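You operate a simulated robot arm through the tools that you are given. There is no shell and no other tool.

Carry out the task below with a simulated robot arm. There is one attempt and no reset: what you move stays moved.

## Task
Retighten the bundle strap to 600 N and release the tensioner.
Fine: clamp the gripper lever, ratchet, lift it again (the buckle keeps the pull), strap end back on its clip; ratchet lever up.

The check looks at the end state, three seconds after you hand in, the way a careful person would. Anything else that was tipped, shoved, dropped, spilled or broken makes it a failure.

## Robot
A 6-joint arm with a fingered hand, fixed in place. Base frame: the origin is on the floor under the middle of its stand, x ahead of it, y to its left, z up; the work surface is at about z = 890. Readings come in mm, degrees, newtons and seconds.
With the tool pointing down near the work surface it reaches from about 260 to 680 mm from the base axis. Its first joint turns from -166.0 to 166.0 degrees. Payload 4 kg.
The TCP is the grasp point between the finger pads, 26 mm short of the fingertips. In the tool frame z runs along the fingers and y along their closing line. The gripper opens to 148 mm; its body begins 73 mm behind the TCP. The gripper is a hand of 3 fingers: y runs from the thumb to the fingers, the wrist lies at [0, 0, -239] in the tool frame, and closing takes about 1.5 s.
Orientation is told as [roll, pitch, yaw] about the base's x, y, z axes, in that order, counted from this pose: with the fingers straight down and closing along the base's y, the tool's x points along the base's -x, its y along +y and its z along -z.

## Interface
- The arm moves only by the tool apply_moves. Its arguments are lists of equal length, an entry for each row: "delta_pos": the shift along the tool's x, y, z in mm, a list of three; "rot": the turn, a rotation vector about the tool's x, y, z in degrees, a list of three. In form: {"delta_pos": [[dx, dy, dz], ...], "rot": [[rx, ry, rz], ...]}. A call has 1 to 20 rows; each row is the pose to reach, as a shift and turn from the pose commanded when the call began, along the tool's axes at that moment. "claw" is the closure, from 0 (fully open) to 1 (shut), set as the call begins (left out, the last holds). A row lasts 0.2 s, in which the tool goes at most 50 mm and 8.6 degrees; a call with a longer step from one row to the next is refused whole, and so is a gripper value outside its range. A pose out of reach is approached as far as the arm can. The call stops where the force on the tool passes 40 N (or 10 N more than at its start, if that is more) or the arm is blocked; 0.2 s more then pass. The fingers move at their own pace (about 153 mm/s each) and stop on an object; they squeeze with about 33 N. The grip force told is the motor's: it shows also when the fingers shut on nothing. Time passes only in rows, and 0.2 s behind the last, so rows that repeat a pose let the fingers close. The reply holds the time, the measured pose of the TCP, the force on the tool along the base axes, the opening and the grip force, in the units named above and with some noise, with the torque about the TCP (base axes, N m) and any sound that the robot's microphone picked up.
- Cameras (640 x 400 px; columns grow to the right, rows downward): "scene" is fixed at [219.6, -499.8, 1661.2]; the picture's right is [0.92, -0.38, 0.00], its down [-0.31, -0.74, -0.60] and it looks along [0.23, 0.55, -0.80] (base axes); focal length 310 px, centre (320, 200). "wrist" rides on the gripper at [68, -39, -90] in the tool frame; the picture's right is [0.50, 0.87, 0.00], its down [-0.66, 0.38, -0.65] and it looks along [-0.57, 0.33, 0.76] (tool axes); focal length 222 px, centre (320, 200). There is no depth. A picture from a camera that has moved, and an enlarged one, comes with that camera's place and axes in the base frame and with its lens.
- camera(camera): a new picture of that camera. The clock stands still meanwhile.
- raise_lower(by): moves the trunk up (or, below 0, down) by that many mm; the arm rides with it, the base frame stays. It gives what a move gives, with no picture.
- set_grasp(shape): the hand has 3 fingers and takes this shape, open, in about a second: jaw (thumb against the fingers, like two jaws); tri (thumb and two fingers); tip (a fingertip pinch); poke (one finger out to press); point (the index stretched); flat (the hand flat); cup (the hand cupped); fist (a fist). The gripper value then closes the fingers along that shape, each until it touches; the sizes above hold for jaw. It gives what a move gives, with no picture.
- close_up(camera, box): a new picture of the part [left, top, right, bottom] of that camera's present view, enlarged. The clock stands still meanwhile.
- job_done(): hands the job in; it is judged then, once.

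Places have to be worked out from the pictures, the camera data and where the tool is seen. Open the gripper and draw the arm clear of the work before you hand the job in, unless the task says otherwise.

The tools are called after "Request:" by a JSON object that holds its "api" and its "payload". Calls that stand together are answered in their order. apply_moves: Moves the arm, as the interface text tells. Its arguments: {"type":"object","properties":{"delta_pos":{"type":"array"},"rot":{"type":"array"},"claw":{"type":"number"}},"required":["delta_pos","rot"]} The other tools are called the same way: raise_lower (by) moves the trunk up or down; set_grasp (shape) gives the hand a shape; camera (camera) takes a picture; close_up (camera, box) takes an enlarged picture of a part of a camera's view; job_done () hands the job in.

At the start:

```text
time_s: 0.0
eef_pos: [270.2, -215.5, 1358.5]
tool_rot: [0.0, -0.1, 0.0]
contact_force: [0.4, 0.5, -0.7]
torque: [-0.02, 0.01, 0.02]
opening: 147.8
finger_force: 0.0
shape: jaw
trunk travel left (down, up): [-275.0, 42.0]
```

scene: 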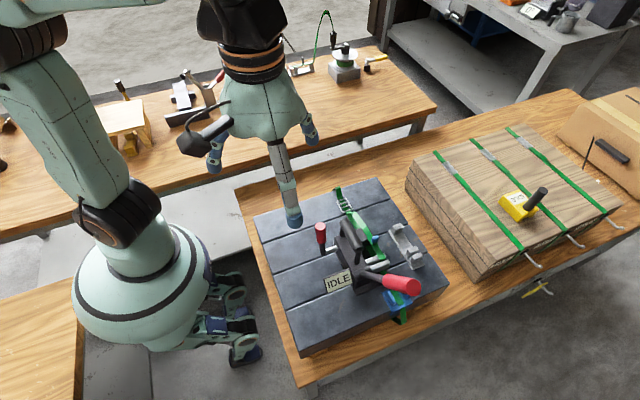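
wrist: 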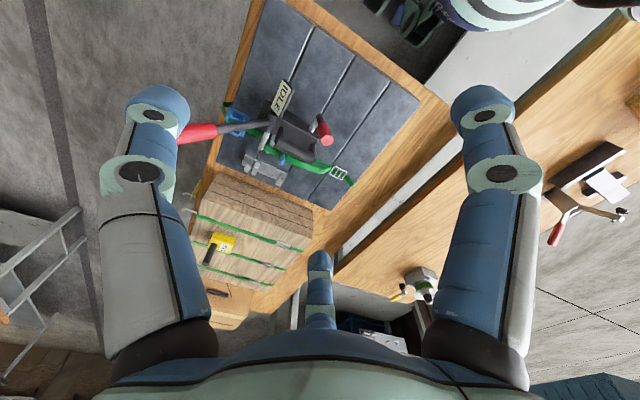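

I see a tensioner with a red long lever, a red-knobbed smaller lever and an IDLE display; I take enlarged views to understand its parts before moving.

Request:
{"api": "close_up", "payload": {"camera": "scene", "box": [240, 170, 460, 350]}}

Request:
{"api": "close_up", "payload": {"camera": "scene", "box": [310, 200, 430, 310]}}

Request:
{"api": "close_up", "payload": {"camera": "wrist", "box": [170, 40, 370, 220]}}

Request:
{"api": "close_up", "payload": {"camera": "scene", "box": [400, 110, 640, 290]}}

```text
2.22 times, centred on (350, 260) of scene
camera zoom: at [219.6, -499.8, 1661.2], right [0.92, -0.38, 0.0], down [-0.31, -0.74, -0.6], along [0.23, 0.55, -0.8], focal length 689 px, centre (253, 67)
```

zoom: 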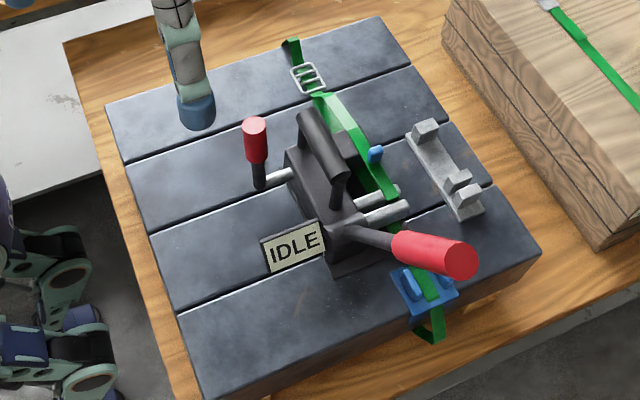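

```text
3.64 times, centred on (370, 255) of scene
camera zoom: at [219.6, -499.8, 1661.2], right [0.92, -0.38, 0.0], down [-0.31, -0.74, -0.6], along [0.23, 0.55, -0.8], focal length 1127 px, centre (138, 0)
```

zoom: 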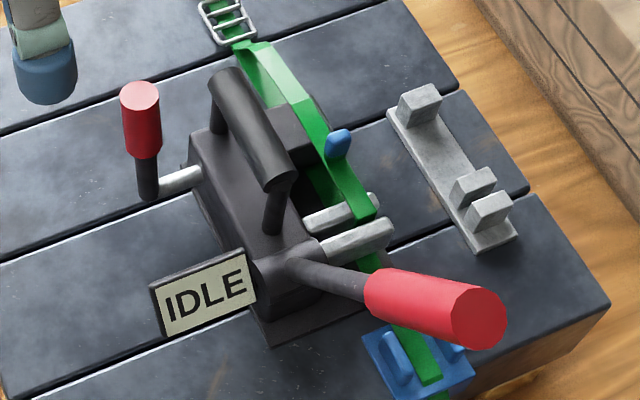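

```text
2.22 times, centred on (270, 130) of wrist
camera zoom: at [203.0, -253.6, 1448.7], right [-0.5, 0.87, 0.0], down [0.66, 0.38, 0.65], along [0.57, 0.33, -0.76], focal length 494 px, centre (431, 356)
```

zoom: 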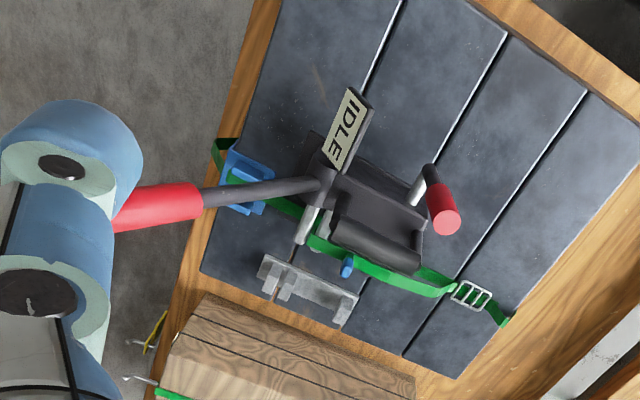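

```text
2.22 times, centred on (520, 200) of scene
camera zoom: at [219.6, -499.8, 1661.2], right [0.92, -0.38, 0.0], down [-0.31, -0.74, -0.6], along [0.23, 0.55, -0.8], focal length 689 px, centre (-124, 200)
```

zoom: 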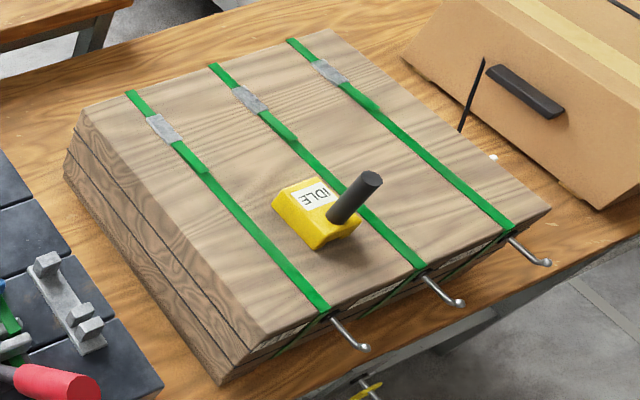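

I zoom further into individual parts from both cameras, to identify the levers, strap end, clip and gauge.

Request:
{"api": "close_up", "payload": {"camera": "scene", "box": [320, 180, 384, 220]}}

Request:
{"api": "close_up", "payload": {"camera": "scene", "box": [360, 270, 440, 330]}}

Request:
{"api": "close_up", "payload": {"camera": "scene", "box": [340, 210, 404, 270]}}

Request:
{"api": "close_up", "payload": {"camera": "wrist", "box": [220, 70, 340, 190]}}

Request:
{"api": "close_up", "payload": {"camera": "wrist", "box": [190, 90, 270, 140]}}

```text
10.00 times, centred on (352, 200) of scene
camera zoom: at [219.6, -499.8, 1661.2], right [0.92, -0.38, 0.0], down [-0.31, -0.74, -0.6], along [0.23, 0.55, -0.8], focal length 3099 px, centre (0, 200)
```

zoom: 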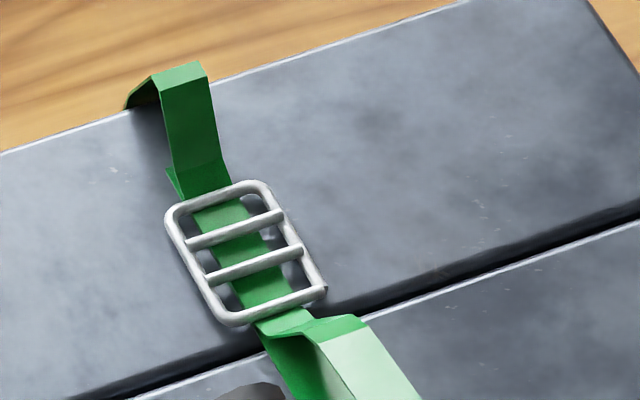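

```text
6.67 times, centred on (400, 300) of scene
camera zoom: at [219.6, -499.8, 1661.2], right [0.92, -0.38, 0.0], down [-0.31, -0.74, -0.6], along [0.23, 0.55, -0.8], focal length 2066 px, centre (-213, -467)
```

zoom: 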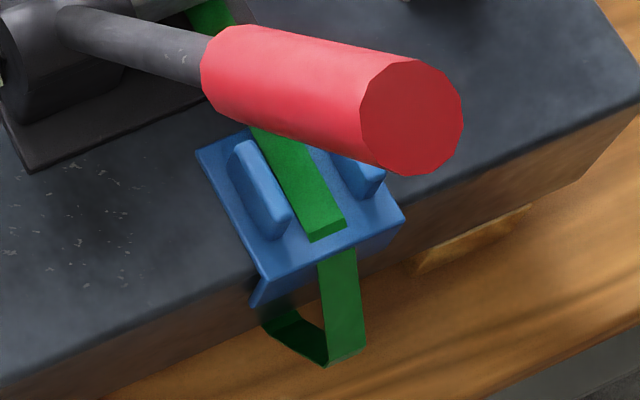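

```text
6.67 times, centred on (372, 240) of scene
camera zoom: at [219.6, -499.8, 1661.2], right [0.92, -0.38, 0.0], down [-0.31, -0.74, -0.6], along [0.23, 0.55, -0.8], focal length 2066 px, centre (-27, -67)
```

zoom: 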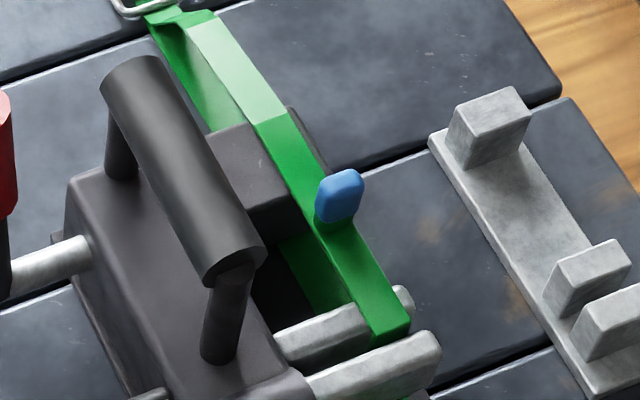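

```text
3.33 times, centred on (280, 130) of wrist
camera zoom: at [203.0, -253.6, 1448.7], right [-0.5, 0.87, 0.0], down [0.66, 0.38, 0.65], along [0.57, 0.33, -0.76], focal length 740 px, centre (453, 433)
```

zoom: 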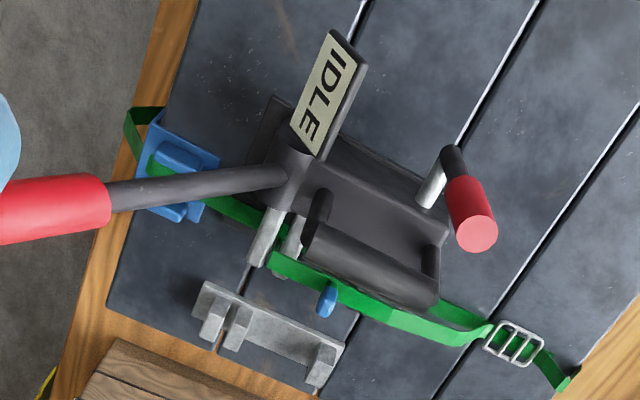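

```text
8.00 times, centred on (230, 115) of wrist
camera zoom: at [203.0, -253.6, 1448.7], right [-0.5, 0.87, 0.0], down [0.66, 0.38, 0.65], along [0.57, 0.33, -0.76], focal length 1777 px, centre (1040, 880)
```

zoom: 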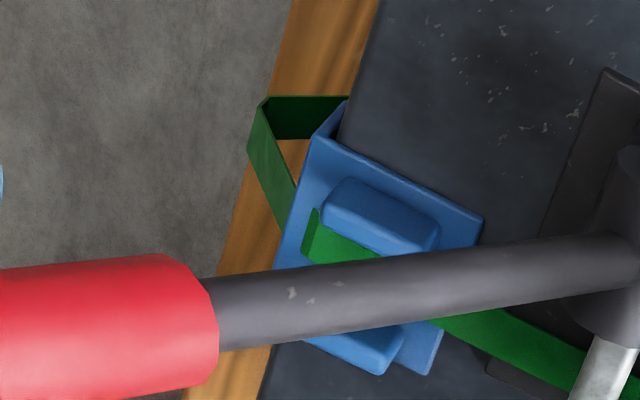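

The device seems to be a windlass tensioner: the long red lever (hub near (422,-257,969), tip near (429,-385,1175)) turns a slotted spindle about base x. The short red lever (366,-164,949)→(374,-136,1021) looks like the gripper lever. I move to a view from the +y side, staying well above everything.

Request:
{"api": "apply_moves", "payload": {"delta_pos": [[-8, 12, 15], [-16, 24, 30], [-24, 36, 45], [-32, 48, 60], [-40, 60, 75], [-48, 72, 90], [-56, 84, 105], [-64, 96, 120], [-72, 108, 135], [-80, 120, 150], [-84, 127, 160], [-84, 127, 170]], "rot": [[0, 0, 8], [0, 0, 16], [0, 0, 24], [0, 0, 32], [0, 0, 40], [0, 0, 48], [0, 0, 56], [0, 0, 64], [0, 0, 72], [0, 0, 80], [0, 0, 88], [0, 0, 90]]}}

```text
time_s: 2.6
eef_pos: [356.0, -88.5, 1188.0]
tool_rot: [0.0, 0.0, -90.1]
contact_force: [0.2, -0.4, -0.1]
torque: [0.02, 0.0, 0.02]
opening: 147.8
finger_force: 0.2
shape: jaw
trunk travel left (down, up): [-275.0, 42.0]
```

The arm reached (356,-88,1188) with yaw -90. I take wrist pictures from here.

Request:
{"api": "camera", "payload": {"camera": "wrist"}}

Request:
{"api": "close_up", "payload": {"camera": "wrist", "box": [200, 80, 420, 240]}}

```text
taken
camera wrist: at [316.0, -19.7, 1278.0], right [0.87, 0.5, 0.0], down [0.38, -0.66, 0.65], along [0.33, -0.57, -0.76], focal length 222 px, centre (320, 200)
```

wrist: 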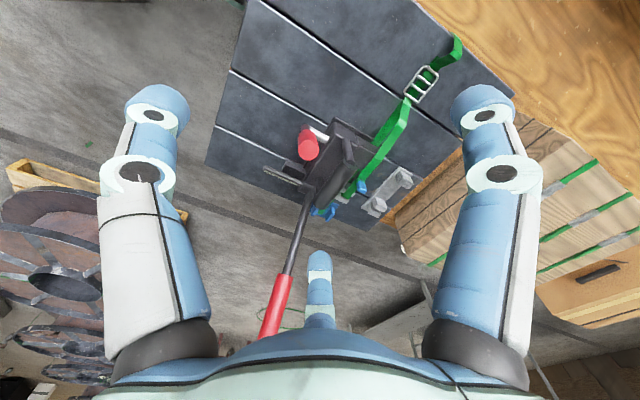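

```text
2.50 times, centred on (310, 160) of wrist
camera zoom: at [316.0, -19.7, 1278.0], right [0.87, 0.5, 0.0], down [0.38, -0.66, 0.65], along [0.33, -0.57, -0.76], focal length 555 px, centre (345, 300)
```

zoom: 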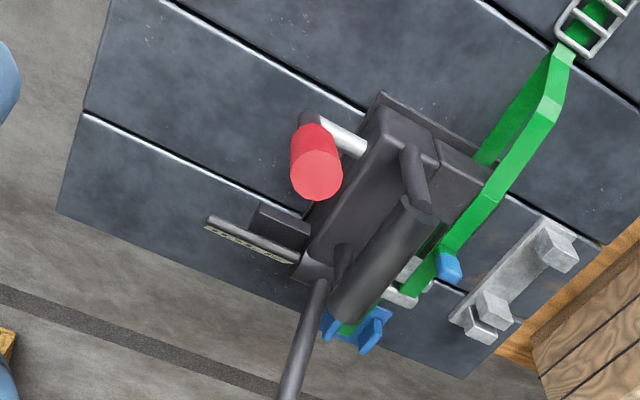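

I take finer zooms of the block, windlass and strap tail from this viewpoint.

Request:
{"api": "close_up", "payload": {"camera": "wrist", "box": [330, 100, 420, 220]}}

Request:
{"api": "close_up", "payload": {"camera": "wrist", "box": [260, 110, 350, 220]}}

Request:
{"api": "close_up", "payload": {"camera": "wrist", "box": [390, 30, 470, 110]}}

```text
3.33 times, centred on (375, 160) of wrist
camera zoom: at [316.0, -19.7, 1278.0], right [0.87, 0.5, 0.0], down [0.38, -0.66, 0.65], along [0.33, -0.57, -0.76], focal length 740 px, centre (137, 333)
```

zoom: 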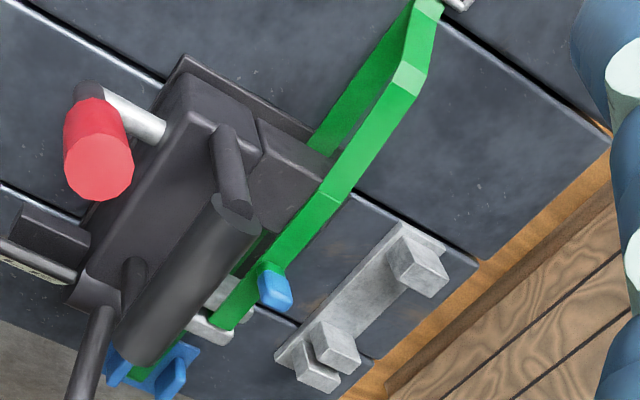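

```text
3.64 times, centred on (305, 165) of wrist
camera zoom: at [316.0, -19.7, 1278.0], right [0.87, 0.5, 0.0], down [0.38, -0.66, 0.65], along [0.33, -0.57, -0.76], focal length 808 px, centre (374, 327)
```

zoom: 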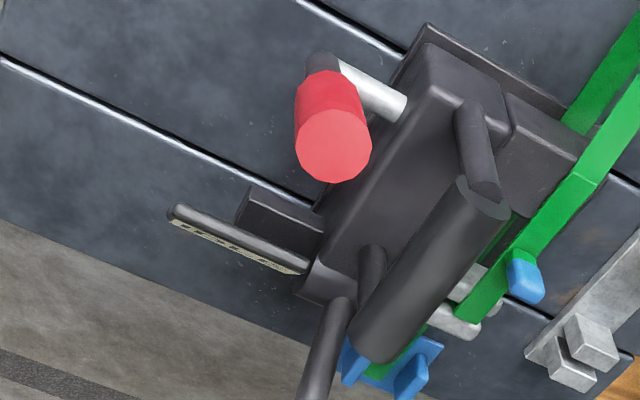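

```text
5.00 times, centred on (430, 70) of wrist
camera zoom: at [316.0, -19.7, 1278.0], right [0.87, 0.5, 0.0], down [0.38, -0.66, 0.65], along [0.33, -0.57, -0.76], focal length 1111 px, centre (-230, 850)
```

zoom: 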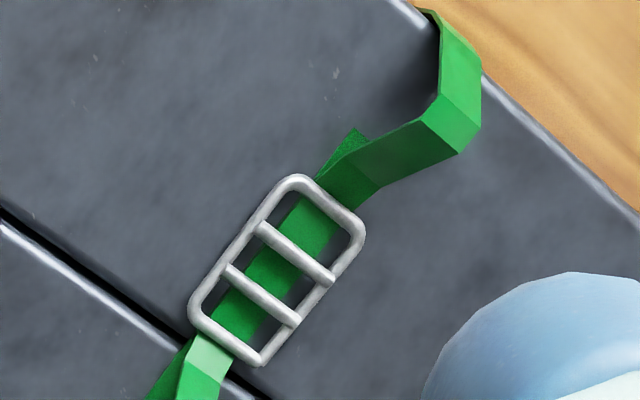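

The tail with its blue tab seems to end at the two silver spindle prongs, and the silver bracket lies to its right (+x). I go to a view from the +x/+y side, staying high while crossing.

Request:
{"api": "apply_moves", "payload": {"delta_pos": [[-9, 20, 0], [-18, 40, 0], [-27, 60, 0], [-36, 80, 0], [-45, 100, 0], [-54, 120, 0], [-63, 140, 0], [-72, 160, 0], [-81, 180, 10], [-90, 205, 30], [-102, 230, 50], [-102, 237, 60]], "rot": [[0, 0, 8], [0, 0, 16], [0, 0, 24], [0, 0, 32], [0, 0, 40], [0, 0, 48], [0, 0, 56], [0, 0, 64], [0, 0, 72], [0, 0, 80], [0, 0, 88], [0, 0, 90]]}}

```text
time_s: 5.2
eef_pos: [592.3, -189.2, 1129.6]
tool_rot: [0.0, -0.1, 179.8]
contact_force: [-0.2, 0.0, 0.3]
torque: [-0.02, -0.02, 0.02]
opening: 147.8
finger_force: 0.1
shape: jaw
trunk travel left (down, up): [-275.0, 42.0]
```

The tool is at (592,-189,1130), yaw 180. I take pictures of the tail, windlass and silver bracket from this side.

Request:
{"api": "camera", "payload": {"camera": "wrist"}}

Request:
{"api": "close_up", "payload": {"camera": "wrist", "box": [220, 60, 420, 200]}}

Request:
{"api": "camera", "payload": {"camera": "scene"}}

```text
taken
camera wrist: at [659.3, -149.9, 1219.1], right [0.5, -0.87, 0.0], down [-0.66, -0.38, 0.65], along [-0.57, -0.33, -0.76], focal length 222 px, centre (320, 200)
```

wrist: 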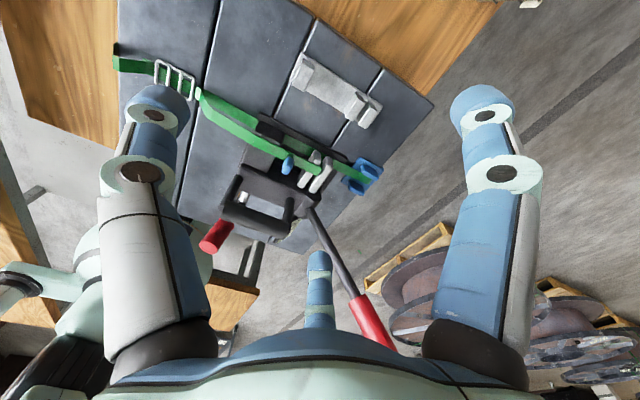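

```text
2.86 times, centred on (320, 130) of wrist
camera zoom: at [659.3, -149.9, 1219.1], right [0.5, -0.87, 0.0], down [-0.66, -0.38, 0.65], along [-0.57, -0.33, -0.76], focal length 635 px, centre (320, 400)
```

zoom: 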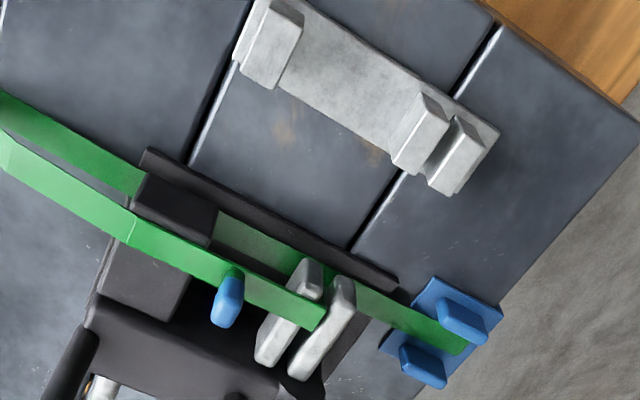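

```text
taken
```

scene: 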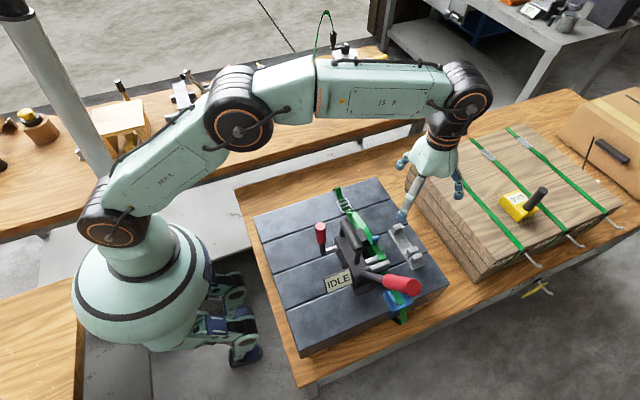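

I zoom more tightly on the tail end, the prongs and the bracket.

Request:
{"api": "close_up", "payload": {"camera": "wrist", "box": [270, 135, 350, 195]}}

Request:
{"api": "close_up", "payload": {"camera": "wrist", "box": [280, 40, 390, 130]}}

Request:
{"api": "close_up", "payload": {"camera": "wrist", "box": [190, 130, 310, 250]}}

```text
6.67 times, centred on (310, 165) of wrist
camera zoom: at [659.3, -149.9, 1219.1], right [0.5, -0.87, 0.0], down [-0.66, -0.38, 0.65], along [-0.57, -0.33, -0.76], focal length 1481 px, centre (387, 433)
```

zoom: 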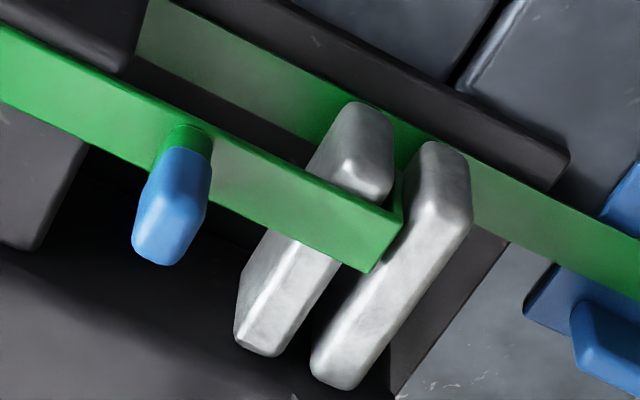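

```text
4.44 times, centred on (335, 85) of wrist
camera zoom: at [659.3, -149.9, 1219.1], right [0.5, -0.87, 0.0], down [-0.66, -0.38, 0.65], along [-0.57, -0.33, -0.76], focal length 987 px, centre (253, 711)
```

zoom: 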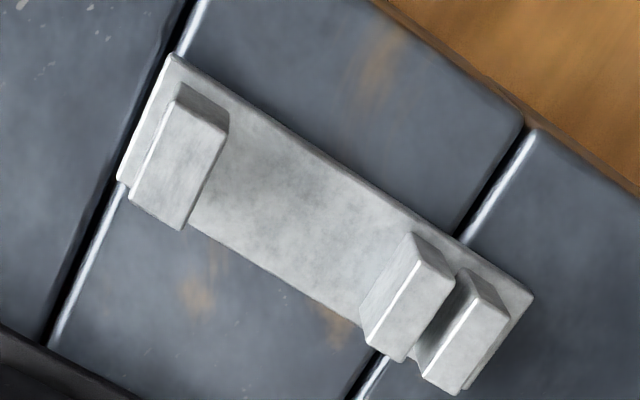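

```text
3.33 times, centred on (250, 190) of wrist
camera zoom: at [659.3, -149.9, 1219.1], right [0.5, -0.87, 0.0], down [-0.66, -0.38, 0.65], along [-0.57, -0.33, -0.76], focal length 740 px, centre (553, 233)
```

zoom: 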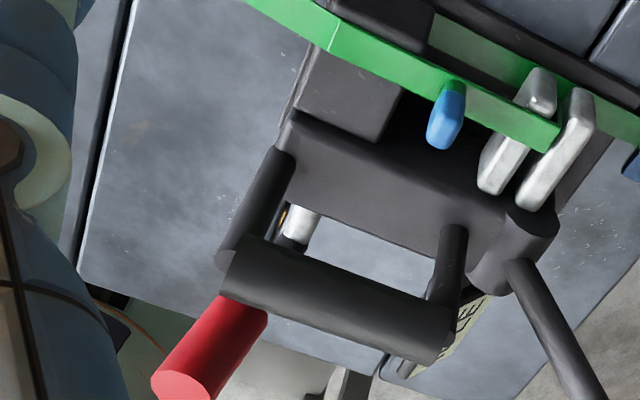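

Estimated positions: tab base (501,-193,943), tail end (501,-242,940), prongs at y≈-226 and -246 (z≈927), bracket posts at (595,-238/-260,920) and (598,-163,920), buckle near (504,-17,893). I zoom harder on the tail end and the lever parts.

Request:
{"api": "close_up", "payload": {"camera": "wrist", "box": [296, 145, 328, 175]}}

Request:
{"api": "close_up", "payload": {"camera": "scene", "box": [368, 235, 404, 265]}}

Request:
{"api": "close_up", "payload": {"camera": "scene", "box": [310, 215, 380, 300]}}

Request:
{"api": "close_up", "payload": {"camera": "scene", "box": [490, 170, 560, 230]}}

```text
13.33 times, centred on (312, 160) of wrist
camera zoom: at [659.3, -149.9, 1219.1], right [0.5, -0.87, 0.0], down [-0.66, -0.38, 0.65], along [-0.57, -0.33, -0.76], focal length 2962 px, centre (427, 733)
```

zoom: 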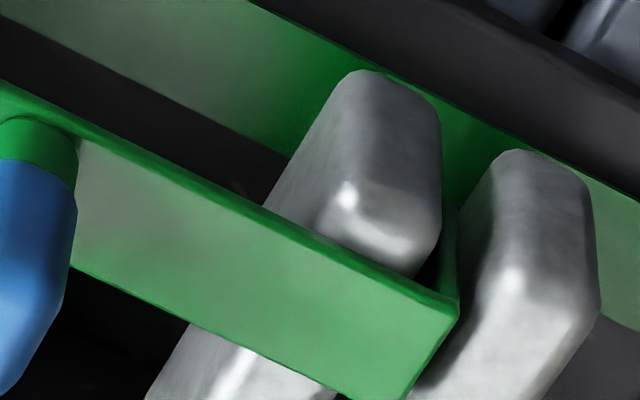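

```text
13.33 times, centred on (386, 250) of scene
camera zoom: at [219.6, -499.8, 1661.2], right [0.92, -0.38, 0.0], down [-0.31, -0.74, -0.6], along [0.23, 0.55, -0.8], focal length 4132 px, centre (-560, -467)
```

zoom: 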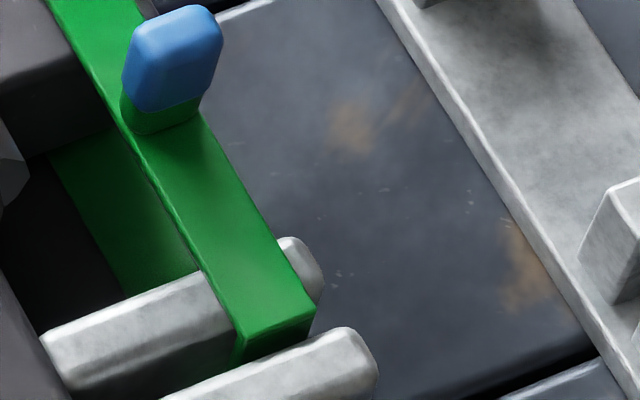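

```text
4.71 times, centred on (345, 258) of scene
camera zoom: at [219.6, -499.8, 1661.2], right [0.92, -0.38, 0.0], down [-0.31, -0.74, -0.6], along [0.23, 0.55, -0.8], focal length 1458 px, centre (202, -71)
```

zoom: 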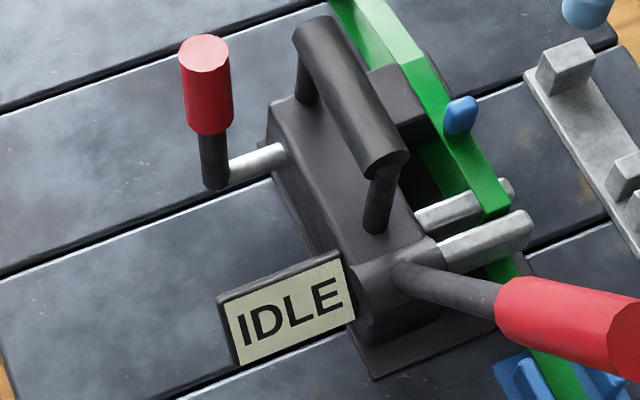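

```text
6.67 times, centred on (525, 200) of scene
camera zoom: at [219.6, -499.8, 1661.2], right [0.92, -0.38, 0.0], down [-0.31, -0.74, -0.6], along [0.23, 0.55, -0.8], focal length 2066 px, centre (-1047, 200)
```

zoom: 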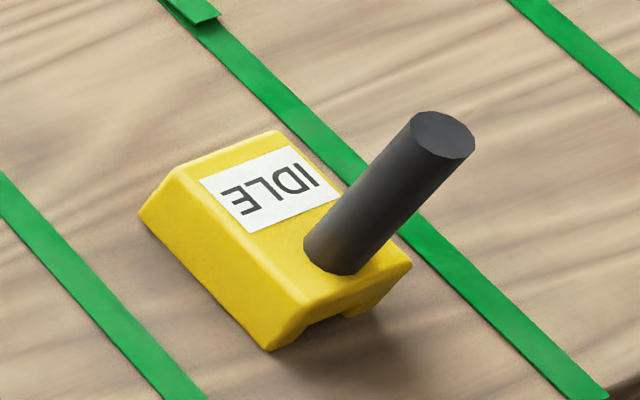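

The zoom shows the tail's end bent down into the slot between the two spindle prongs, so it is already threaded; the silver bracket's two posts are the matching clip slot. Next I look at the gripper lever from the -x side, retracing my high path.

Request:
{"api": "apply_moves", "payload": {"delta_pos": [[-10, -6, -20], [-25, -12, -40], [-45, -20, -60], [-65, -28, -70], [-85, -36, -70], [-105, -44, -70], [-125, -52, -70], [-145, -60, -70], [-165, -66, -70], [-185, -69, -70], [-192, -69, -70]], "rot": [[0, 0, -8.2], [0, 0, -16.4], [0, 0, -24.6], [0, 0, -32.8], [0, 0, -41], [0, 0, -49.2], [0, 0, -57.4], [0, 0, -65.6], [0, 0, -73.8], [0, 0, -82], [0, 0, -90]]}}

```text
time_s: 7.6
eef_pos: [398.8, -121.4, 1199.0]
tool_rot: [0.0, 0.0, -90.0]
contact_force: [-0.5, -0.9, -0.9]
torque: [-0.03, 0.0, -0.02]
opening: 147.8
finger_force: 0.1
shape: jaw
trunk travel left (down, up): [-275.0, 42.0]
```

Now at (399,-121,1199), yaw -90; I continue to about (250,-260,1110) at yaw 0 for a view from the -x side.

Request:
{"api": "apply_moves", "payload": {"delta_pos": [[-5, -15, 0], [-15, -30, 0], [-25, -45, 0], [-40, -60, 0], [-55, -80, 0], [-70, -100, 0], [-85, -120, 10], [-100, -135, 30], [-120, -149, 50], [-139, -149, 70], [-139, -149, 90]], "rot": [[0, 0, -8.2], [0, 0, -16.4], [0, 0, -24.6], [0, 0, -32.8], [0, 0, -41], [0, 0, -49.2], [0, 0, -57.4], [0, 0, -65.6], [0, 0, -73.8], [0, 0, -82], [0, 0, -90]]}}

Request:
{"api": "camera", "payload": {"camera": "wrist"}}

Request:
{"api": "close_up", "payload": {"camera": "wrist", "box": [200, 80, 420, 240]}}

```text
time_s: 10.0
eef_pos: [248.2, -261.6, 1108.8]
tool_rot: [0.0, 0.1, 0.0]
contact_force: [0.1, 0.8, -0.1]
torque: [0.02, 0.01, 0.02]
opening: 147.6
finger_force: 0.1
shape: jaw
trunk travel left (down, up): [-275.0, 42.0]
```

```text
taken
camera wrist: at [182.0, -300.3, 1198.9], right [-0.5, 0.87, 0.0], down [0.65, 0.38, 0.65], along [0.57, 0.33, -0.76], focal length 222 px, centre (320, 200)
```

wrist: 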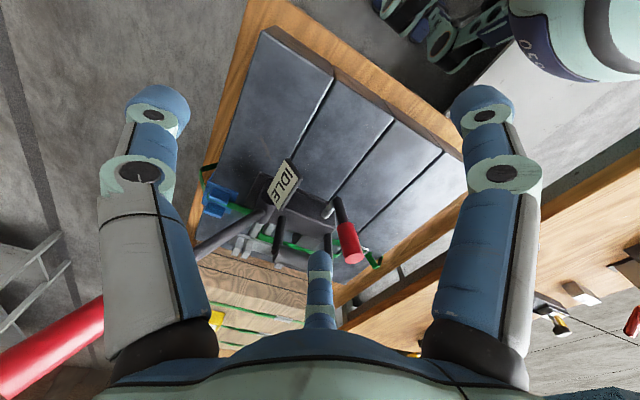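

```text
2.50 times, centred on (310, 160) of wrist
camera zoom: at [182.0, -300.3, 1198.9], right [-0.5, 0.87, 0.0], down [0.65, 0.38, 0.65], along [0.57, 0.33, -0.76], focal length 555 px, centre (345, 300)
```

zoom: 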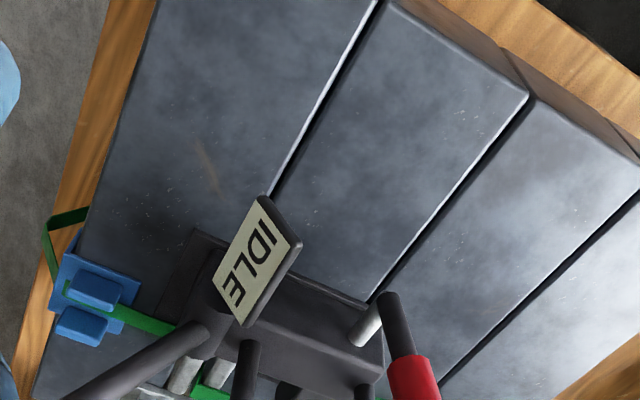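

The gripper lever stands at x≈371, from about (-160, 930) up to (-143, 1031) in y/z, leaning about 9° to +y. I close the hand here in free space to see how the closed fingers look and where the tips are.

Request:
{"api": "apply_moves", "payload": {"delta_pos": [[0, 0, -30], [0, 0, -60], [0, 0, -60], [0, 0, -60], [0, 0, -60], [0, 0, -60], [0, 0, -60], [0, 0, -60]], "rot": [[0, 0, 0], [0, 0, 0], [0, 0, 0], [0, 0, 0], [0, 0, 0], [0, 0, 0], [0, 0, 0], [0, 0, 0]], "claw": 1.0}}

Request:
{"api": "camera", "payload": {"camera": "wrist"}}

Request:
{"api": "camera", "payload": {"camera": "scene"}}

```text
time_s: 11.8
eef_pos: [251.0, -259.8, 1168.1]
tool_rot: [0.0, 0.0, 0.0]
contact_force: [-1.0, 0.1, 0.7]
torque: [-0.01, 0.02, -0.03]
opening: 0.0
finger_force: 33.1
shape: jaw
trunk travel left (down, up): [-275.0, 42.0]
```

```text
taken
camera wrist: at [183.1, -299.0, 1258.0], right [-0.5, 0.87, 0.0], down [0.66, 0.38, 0.65], along [0.57, 0.33, -0.76], focal length 222 px, centre (320, 200)
```

wrist: 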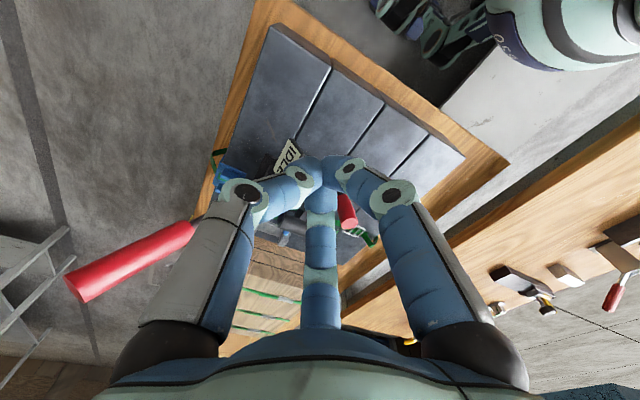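

```text
taken
```

scene: 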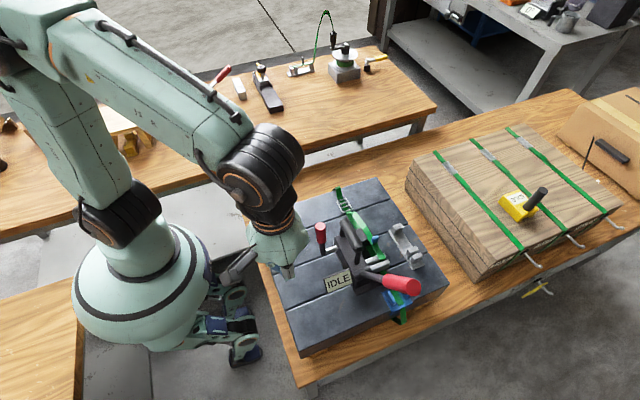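

The closed fingertips form a compact tip about 26 mm beyond the TCP. I go to the +y side of the gripper lever knob (x 371, y -80) and lower the tips to about z 1000 to test which way the lever moves.

Request:
{"api": "apply_moves", "payload": {"delta_pos": [[-20, 30, 0], [-40, 60, 0], [-60, 90, 0], [-80, 120, 0], [-100, 150, 0], [-120, 180, 0], [-120, 180, 30], [-120, 180, 60], [-120, 180, 90], [-120, 180, 120], [-120, 180, 143]], "rot": [[0, 0, 0], [0, 0, 0], [0, 0, 0], [0, 0, 0], [0, 0, 0], [0, 0, 0], [0, 0, 0], [0, 0, 0], [0, 0, 0], [0, 0, 0], [0, 0, 0]]}}

Request:
{"api": "close_up", "payload": {"camera": "scene", "box": [270, 150, 450, 310]}}

Request:
{"api": "camera", "payload": {"camera": "wrist"}}

```text
time_s: 14.2
eef_pos: [369.4, -80.7, 1026.0]
tool_rot: [0.0, 0.0, -0.1]
contact_force: [0.1, -0.9, -0.4]
torque: [-0.02, -0.05, -0.01]
opening: 0.0
finger_force: 32.3
shape: jaw
trunk travel left (down, up): [-275.0, 42.0]
```

```text
2.50 times, centred on (360, 230) of scene
camera zoom: at [219.6, -499.8, 1661.2], right [0.92, -0.38, 0.0], down [-0.31, -0.74, -0.6], along [0.23, 0.55, -0.8], focal length 775 px, centre (220, 125)
```

zoom: 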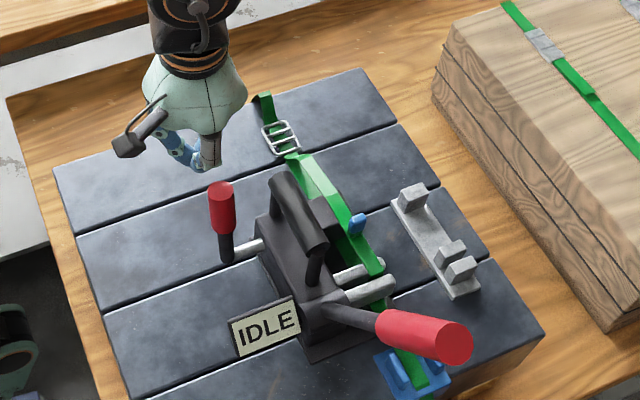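

```text
taken
camera wrist: at [302.2, -119.1, 1116.1], right [-0.5, 0.87, 0.0], down [0.66, 0.38, 0.65], along [0.57, 0.33, -0.76], focal length 222 px, centre (320, 200)
```

wrist: 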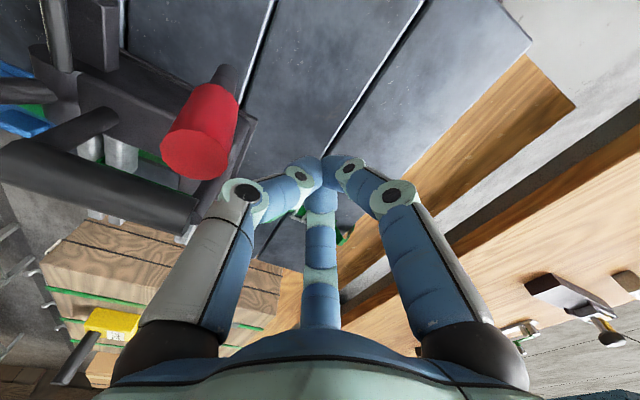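

Knob top confirmed near (371,-142,1031). I approach it slowly toward -y in small steps and watch the force.

Request:
{"api": "apply_moves", "payload": {"delta_pos": [[0, -4, 0], [0, -8, 0], [0, -12, 0], [0, -15, 0], [0, -18, 0]], "rot": [[0, 0, 0], [0, 0, 0], [0, 0, 0], [0, 0, 0], [0, 0, 0]]}}

```text
time_s: 15.4
eef_pos: [371.9, -97.5, 1026.0]
tool_rot: [0.0, -0.1, -0.1]
contact_force: [-0.7, 9.1, 6.4]
torque: [-0.36, -0.04, -0.01]
opening: 0.0
finger_force: 33.2
shape: jaw
trunk travel left (down, up): [-275.0, 42.0]
```

Contact: about 9 N back along +y and 6 N up. I push 3 mm further and look whether the lever follows.

Request:
{"api": "apply_moves", "payload": {"delta_pos": [[0, -1.5, 0], [0, -3, 0]], "rot": [[0, 0, 0], [0, 0, 0]]}}

Request:
{"api": "camera", "payload": {"camera": "wrist"}}

```text
time_s: 16.0
eef_pos: [372.0, -99.0, 1025.8]
tool_rot: [-0.1, -0.1, 0.0]
contact_force: [-2.7, 10.5, 11.2]
torque: [-0.55, -0.02, -0.1]
opening: 0.0
finger_force: 32.7
shape: jaw
trunk travel left (down, up): [-275.0, 42.0]
```

```text
taken
camera wrist: at [302.7, -137.9, 1116.2], right [-0.5, 0.87, 0.0], down [0.65, 0.38, 0.65], along [0.57, 0.33, -0.76], focal length 222 px, centre (320, 200)
```

wrist: 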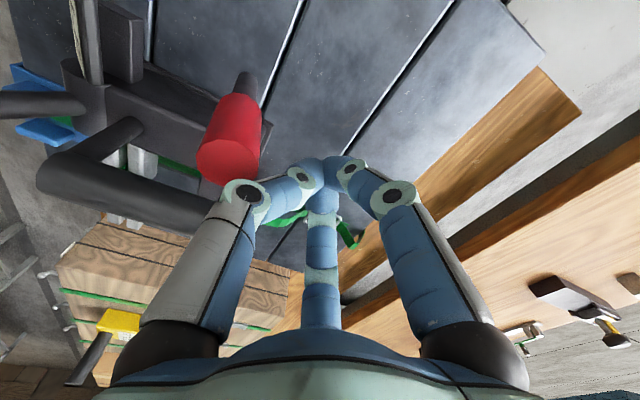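

The knob barely moved and the slanted thumb knuckle presses on its top edge, so this is poor contact. I back off and try the single-finger "poke" shape, which should give a cleaner side contact.

Request:
{"api": "apply_moves", "payload": {"delta_pos": [[0, 10, 0], [0, 25, -10], [0, 40, -40], [0, 40, -80]], "rot": [[0, 0, 0], [0, 0, 0], [0, 0, 0], [0, 0, 0]]}}

Request:
{"api": "set_grasp", "payload": {"shape": "poke"}}

Request:
{"api": "camera", "payload": {"camera": "wrist"}}

Request:
{"api": "close_up", "payload": {"camera": "scene", "box": [230, 50, 450, 310]}}

```text
time_s: 17.0
eef_pos: [369.8, -61.2, 1103.2]
tool_rot: [-0.1, 0.0, -0.1]
contact_force: [-0.5, -0.3, 0.3]
torque: [0.01, 0.0, 0.02]
opening: 0.0
finger_force: 33.1
shape: jaw
trunk travel left (down, up): [-275.0, 42.0]
```

```text
time_s: 17.9
eef_pos: [371.2, -60.1, 1102.7]
tool_rot: [0.0, 0.0, 0.0]
contact_force: [1.1, -0.1, -1.0]
torque: [0.03, 0.01, 0.01]
opening: 0.2
finger_force: 0.1
shape: poke
trunk travel left (down, up): [-275.0, 42.0]
```

```text
taken
camera wrist: at [303.0, -98.8, 1193.5], right [-0.5, 0.87, 0.0], down [0.66, 0.38, 0.65], along [0.57, 0.33, -0.76], focal length 222 px, centre (320, 200)
```

wrist: 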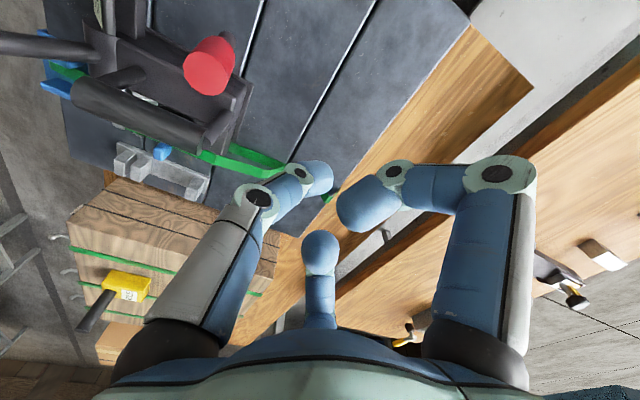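

```text
1.54 times, centred on (340, 180) of scene
camera zoom: at [219.6, -499.8, 1661.2], right [0.92, -0.38, 0.0], down [-0.31, -0.74, -0.6], along [0.23, 0.55, -0.8], focal length 477 px, centre (289, 231)
```

zoom: 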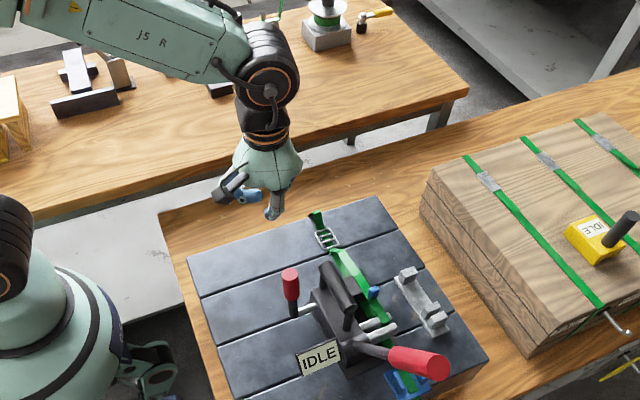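

In "poke" the thumb slants inward as before. I check the "point" shape.

Request:
{"api": "set_grasp", "payload": {"shape": "point"}}

Request:
{"api": "camera", "payload": {"camera": "wrist"}}

Request:
{"api": "close_up", "payload": {"camera": "scene", "box": [260, 100, 380, 220]}}

```text
time_s: 18.8
eef_pos: [369.7, -59.3, 1103.8]
tool_rot: [0.0, 0.1, -0.1]
contact_force: [0.3, -0.3, 0.0]
torque: [0.0, -0.04, -0.02]
opening: 142.3
finger_force: 0.0
shape: point
trunk travel left (down, up): [-275.0, 42.0]
```

```text
taken
camera wrist: at [303.1, -98.8, 1193.5], right [-0.5, 0.87, 0.0], down [0.66, 0.38, 0.65], along [0.57, 0.33, -0.76], focal length 222 px, centre (320, 200)
```

wrist: 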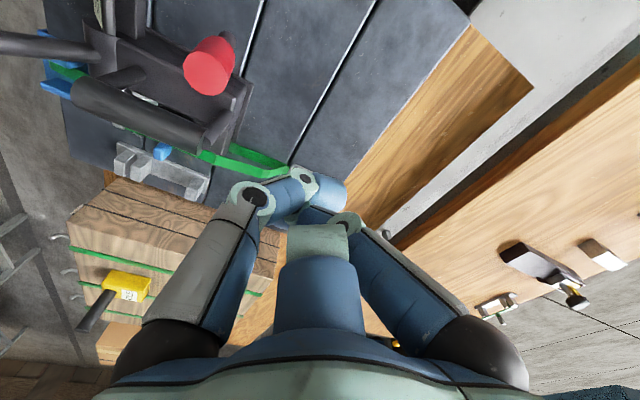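

```text
3.33 times, centred on (320, 160) of scene
camera zoom: at [219.6, -499.8, 1661.2], right [0.92, -0.38, 0.0], down [-0.31, -0.74, -0.6], along [0.23, 0.55, -0.8], focal length 1033 px, centre (320, 333)
```

zoom: 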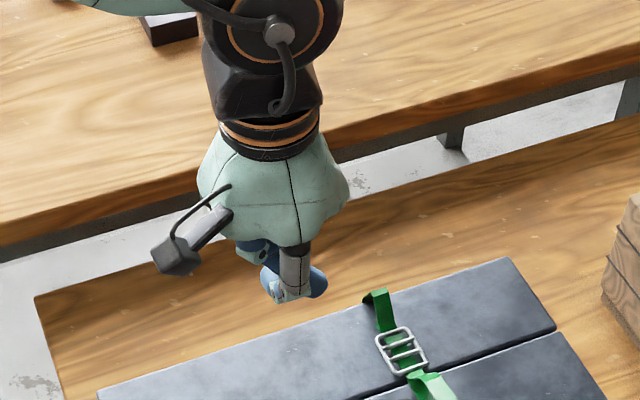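

"Point" is not useful either. The jaw's inner pads are parallel and vertical, so I go back to jaw, partly open, and straddle the knob along y, which lets me push either way with clean contact.

Request:
{"api": "set_grasp", "payload": {"shape": "jaw"}}

Request:
{"api": "apply_moves", "payload": {"delta_pos": [[0, -20, -15], [-1, -50, -15], [-1, -86, -15], [-1, -86, -15], [-1, -86, -15]], "rot": [[0, 0, 0], [0, 0, 0], [0, 0, 0], [0, 0, 0], [0, 0, 0]], "claw": 0.5}}

Request:
{"api": "camera", "payload": {"camera": "wrist"}}

```text
time_s: 19.7
eef_pos: [371.8, -60.9, 1103.0]
tool_rot: [-0.1, -0.1, -0.1]
contact_force: [0.0, -0.1, 0.6]
torque: [-0.01, 0.01, -0.03]
opening: 148.0
finger_force: 0.0
shape: jaw
trunk travel left (down, up): [-275.0, 42.0]
```

```text
time_s: 20.9
eef_pos: [370.7, -145.7, 1120.5]
tool_rot: [0.0, 0.0, -0.2]
contact_force: [-0.7, 1.0, 0.5]
torque: [-0.01, -0.03, 0.02]
opening: 74.6
finger_force: 0.0
shape: jaw
trunk travel left (down, up): [-275.0, 42.0]
```

```text
taken
camera wrist: at [303.9, -185.1, 1210.7], right [-0.5, 0.87, 0.0], down [0.66, 0.38, 0.65], along [0.57, 0.33, -0.76], focal length 222 px, centre (320, 200)
```

wrist: 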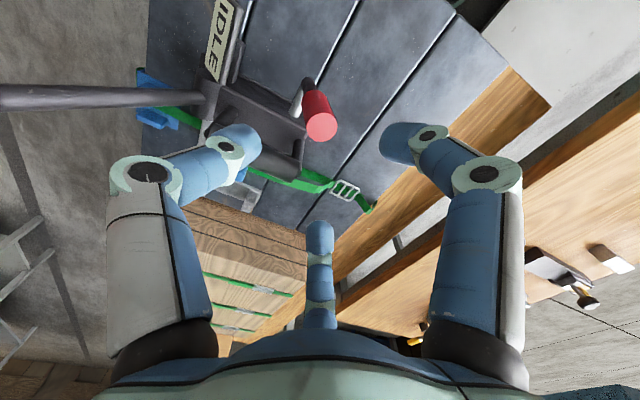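

Opening is 74 mm and the knob sits centred between the digits. I narrow a little, descend so the pads are at the knob's mid-height, and then grip it lightly.

Request:
{"api": "apply_moves", "payload": {"delta_pos": [[0, 0, 25], [0, 0, 50], [0, 0, 75], [0, 0, 95], [0, 0, 108]], "rot": [[0, 0, 0], [0, 0, 0], [0, 0, 0], [0, 0, 0], [0, 0, 0]], "claw": 0.58}}

Request:
{"api": "camera", "payload": {"camera": "wrist"}}

Request:
{"api": "close_up", "payload": {"camera": "scene", "box": [270, 150, 450, 310]}}

```text
time_s: 22.1
eef_pos: [372.0, -146.1, 1012.1]
tool_rot: [0.1, 0.1, 0.1]
contact_force: [0.1, -0.5, -0.1]
torque: [0.02, -0.01, 0.01]
opening: 62.5
finger_force: 0.1
shape: jaw
trunk travel left (down, up): [-275.0, 42.0]
```

```text
taken
camera wrist: at [304.2, -185.5, 1102.0], right [-0.5, 0.87, 0.0], down [0.66, 0.38, 0.65], along [0.57, 0.33, -0.76], focal length 222 px, centre (320, 200)
```

wrist: 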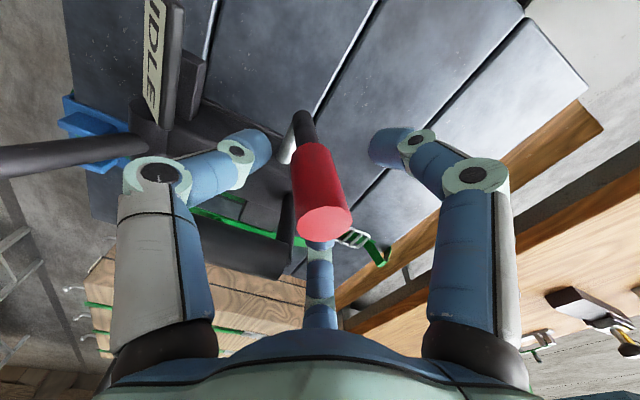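

```text
2.50 times, centred on (360, 230) of scene
camera zoom: at [219.6, -499.8, 1661.2], right [0.92, -0.38, 0.0], down [-0.31, -0.74, -0.6], along [0.23, 0.55, -0.8], focal length 775 px, centre (220, 125)
```

zoom: 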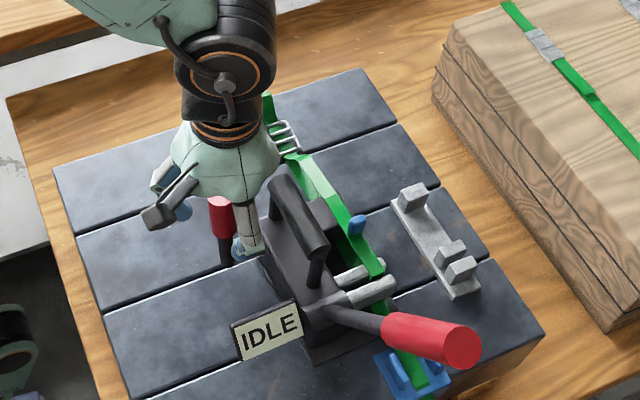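

The knob is between the digits with no contact. I close to grip it.

Request:
{"api": "apply_moves", "payload": {"delta_pos": [[0, 0, 0], [0, 0, 0], [0, 0, 0], [0, 0, 0], [0, 0, 0]], "rot": [[0, 0, 0], [0, 0, 0], [0, 0, 0], [0, 0, 0], [0, 0, 0]], "claw": 1.0}}

Request:
{"api": "camera", "payload": {"camera": "wrist"}}

```text
time_s: 23.3
eef_pos: [372.0, -147.6, 1011.4]
tool_rot: [-0.1, 0.0, -0.1]
contact_force: [1.9, -1.0, -0.2]
torque: [-0.17, -0.04, 0.04]
opening: 22.7
finger_force: 32.8
shape: jaw
trunk travel left (down, up): [-275.0, 42.0]
```

```text
taken
camera wrist: at [304.3, -185.7, 1102.0], right [-0.5, 0.87, 0.0], down [0.66, 0.38, 0.65], along [0.57, 0.33, -0.76], focal length 222 px, centre (320, 200)
```

wrist: 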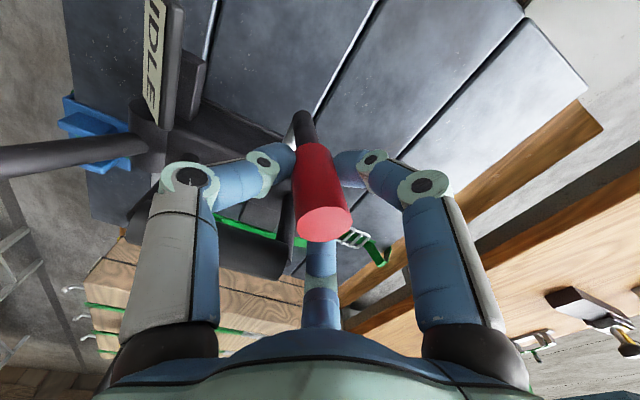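

Gripped firmly (opening 22.7 mm). I try a small arc toward -y (6 mm) and read the force.

Request:
{"api": "apply_moves", "payload": {"delta_pos": [[0, -2, 0], [0, -4, -0.5], [0, -6, -0.8], [0, -6, -0.8]], "rot": [[1.4, 0, 0], [2.8, 0, 0], [4.2, 0, 0], [4.2, 0, 0]]}}

```text
time_s: 24.3
eef_pos: [371.8, -153.2, 1012.8]
tool_rot: [-4.3, 0.0, 0.0]
contact_force: [-1.7, 2.1, -0.8]
torque: [0.14, 0.05, 0.02]
opening: 22.2
finger_force: 33.0
shape: jaw
trunk travel left (down, up): [-275.0, 42.0]
```

Only about 2 N at 6 mm, so the lever appears to go along toward -y (I note that roll toward -y needs a negative turn about tool x). I check by picture.

Request:
{"api": "camera", "payload": {"camera": "wrist"}}

Request:
{"api": "close_up", "payload": {"camera": "scene", "box": [290, 190, 390, 300]}}

```text
taken
camera wrist: at [304.7, -184.5, 1105.8], right [-0.5, 0.86, -0.06], down [0.66, 0.42, 0.62], along [0.57, 0.27, -0.78], focal length 222 px, centre (320, 200)
```

wrist: 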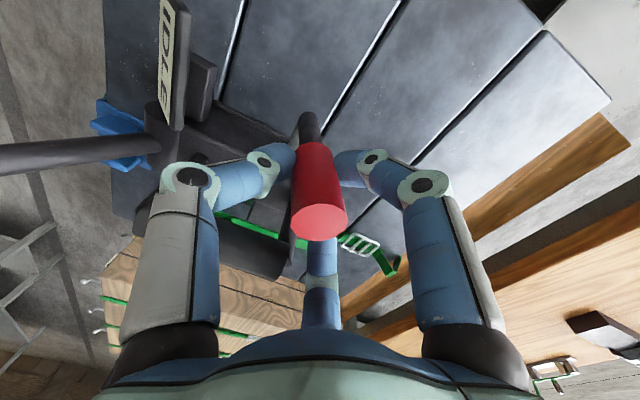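

```text
3.64 times, centred on (340, 245) of scene
camera zoom: at [219.6, -499.8, 1661.2], right [0.92, -0.38, 0.0], down [-0.31, -0.74, -0.6], along [0.23, 0.55, -0.8], focal length 1127 px, centre (247, 36)
```

zoom: 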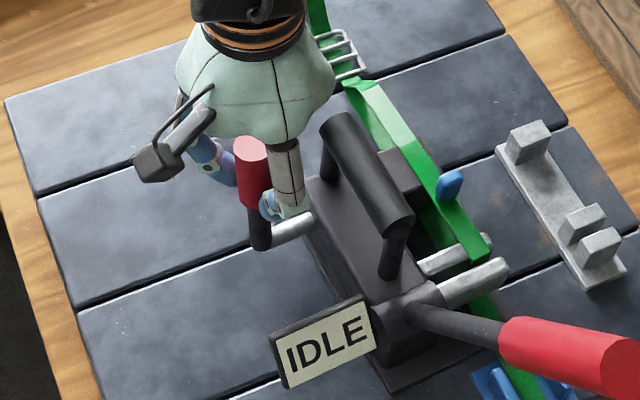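

The lever did follow (knob top now near y -153). I continue the arc toward -y to about 15° past vertical, with the tool rolling partly along.

Request:
{"api": "apply_moves", "payload": {"delta_pos": [[0, -4, 0.2], [0, -8, 0.5], [0, -12, 0.9], [0, -16, 1.5], [0, -20, 2.5], [0, -24, 3.6], [0, -27.5, 4.7], [0, -27.5, 4.7]], "rot": [[-1.8, 0, 0], [-3.6, 0, 0], [-5.4, 0, 0], [-7.2, 0, 0], [-9, 0, 0], [-10.8, 0, 0], [-12.3, 0, 0], [-12.3, 0, 0]]}}

Request:
{"api": "camera", "payload": {"camera": "wrist"}}

Request:
{"api": "close_up", "payload": {"camera": "scene", "box": [290, 190, 390, 300]}}

```text
time_s: 26.1
eef_pos: [372.7, -180.2, 1010.6]
tool_rot: [7.9, 0.0, 0.0]
contact_force: [-1.3, 4.2, 1.9]
torque: [-0.38, 0.02, 0.08]
opening: 22.9
finger_force: 33.2
shape: jaw
trunk travel left (down, up): [-275.0, 42.0]
```

```text
taken
camera wrist: at [304.2, -231.5, 1094.6], right [-0.5, 0.86, 0.12], down [0.65, 0.28, 0.7], along [0.57, 0.43, -0.7], focal length 222 px, centre (320, 200)
```

wrist: 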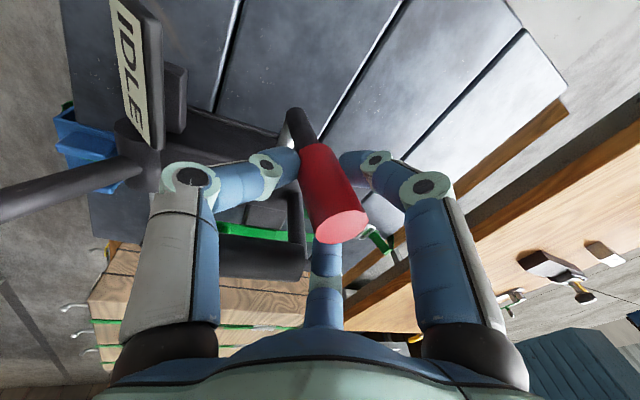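

```text
3.64 times, centred on (340, 245) of scene
camera zoom: at [219.6, -499.8, 1661.2], right [0.92, -0.38, 0.0], down [-0.31, -0.74, -0.6], along [0.23, 0.55, -0.8], focal length 1127 px, centre (247, 36)
```

zoom: 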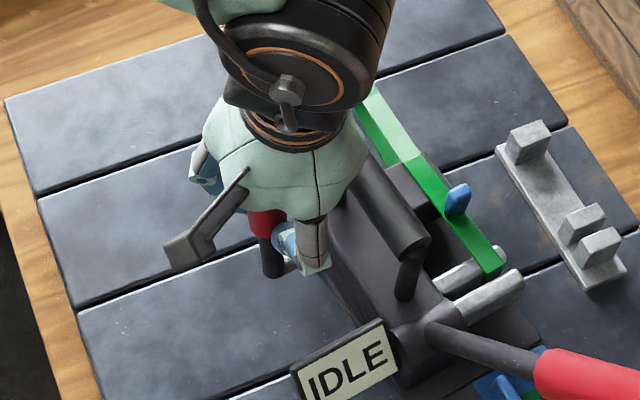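

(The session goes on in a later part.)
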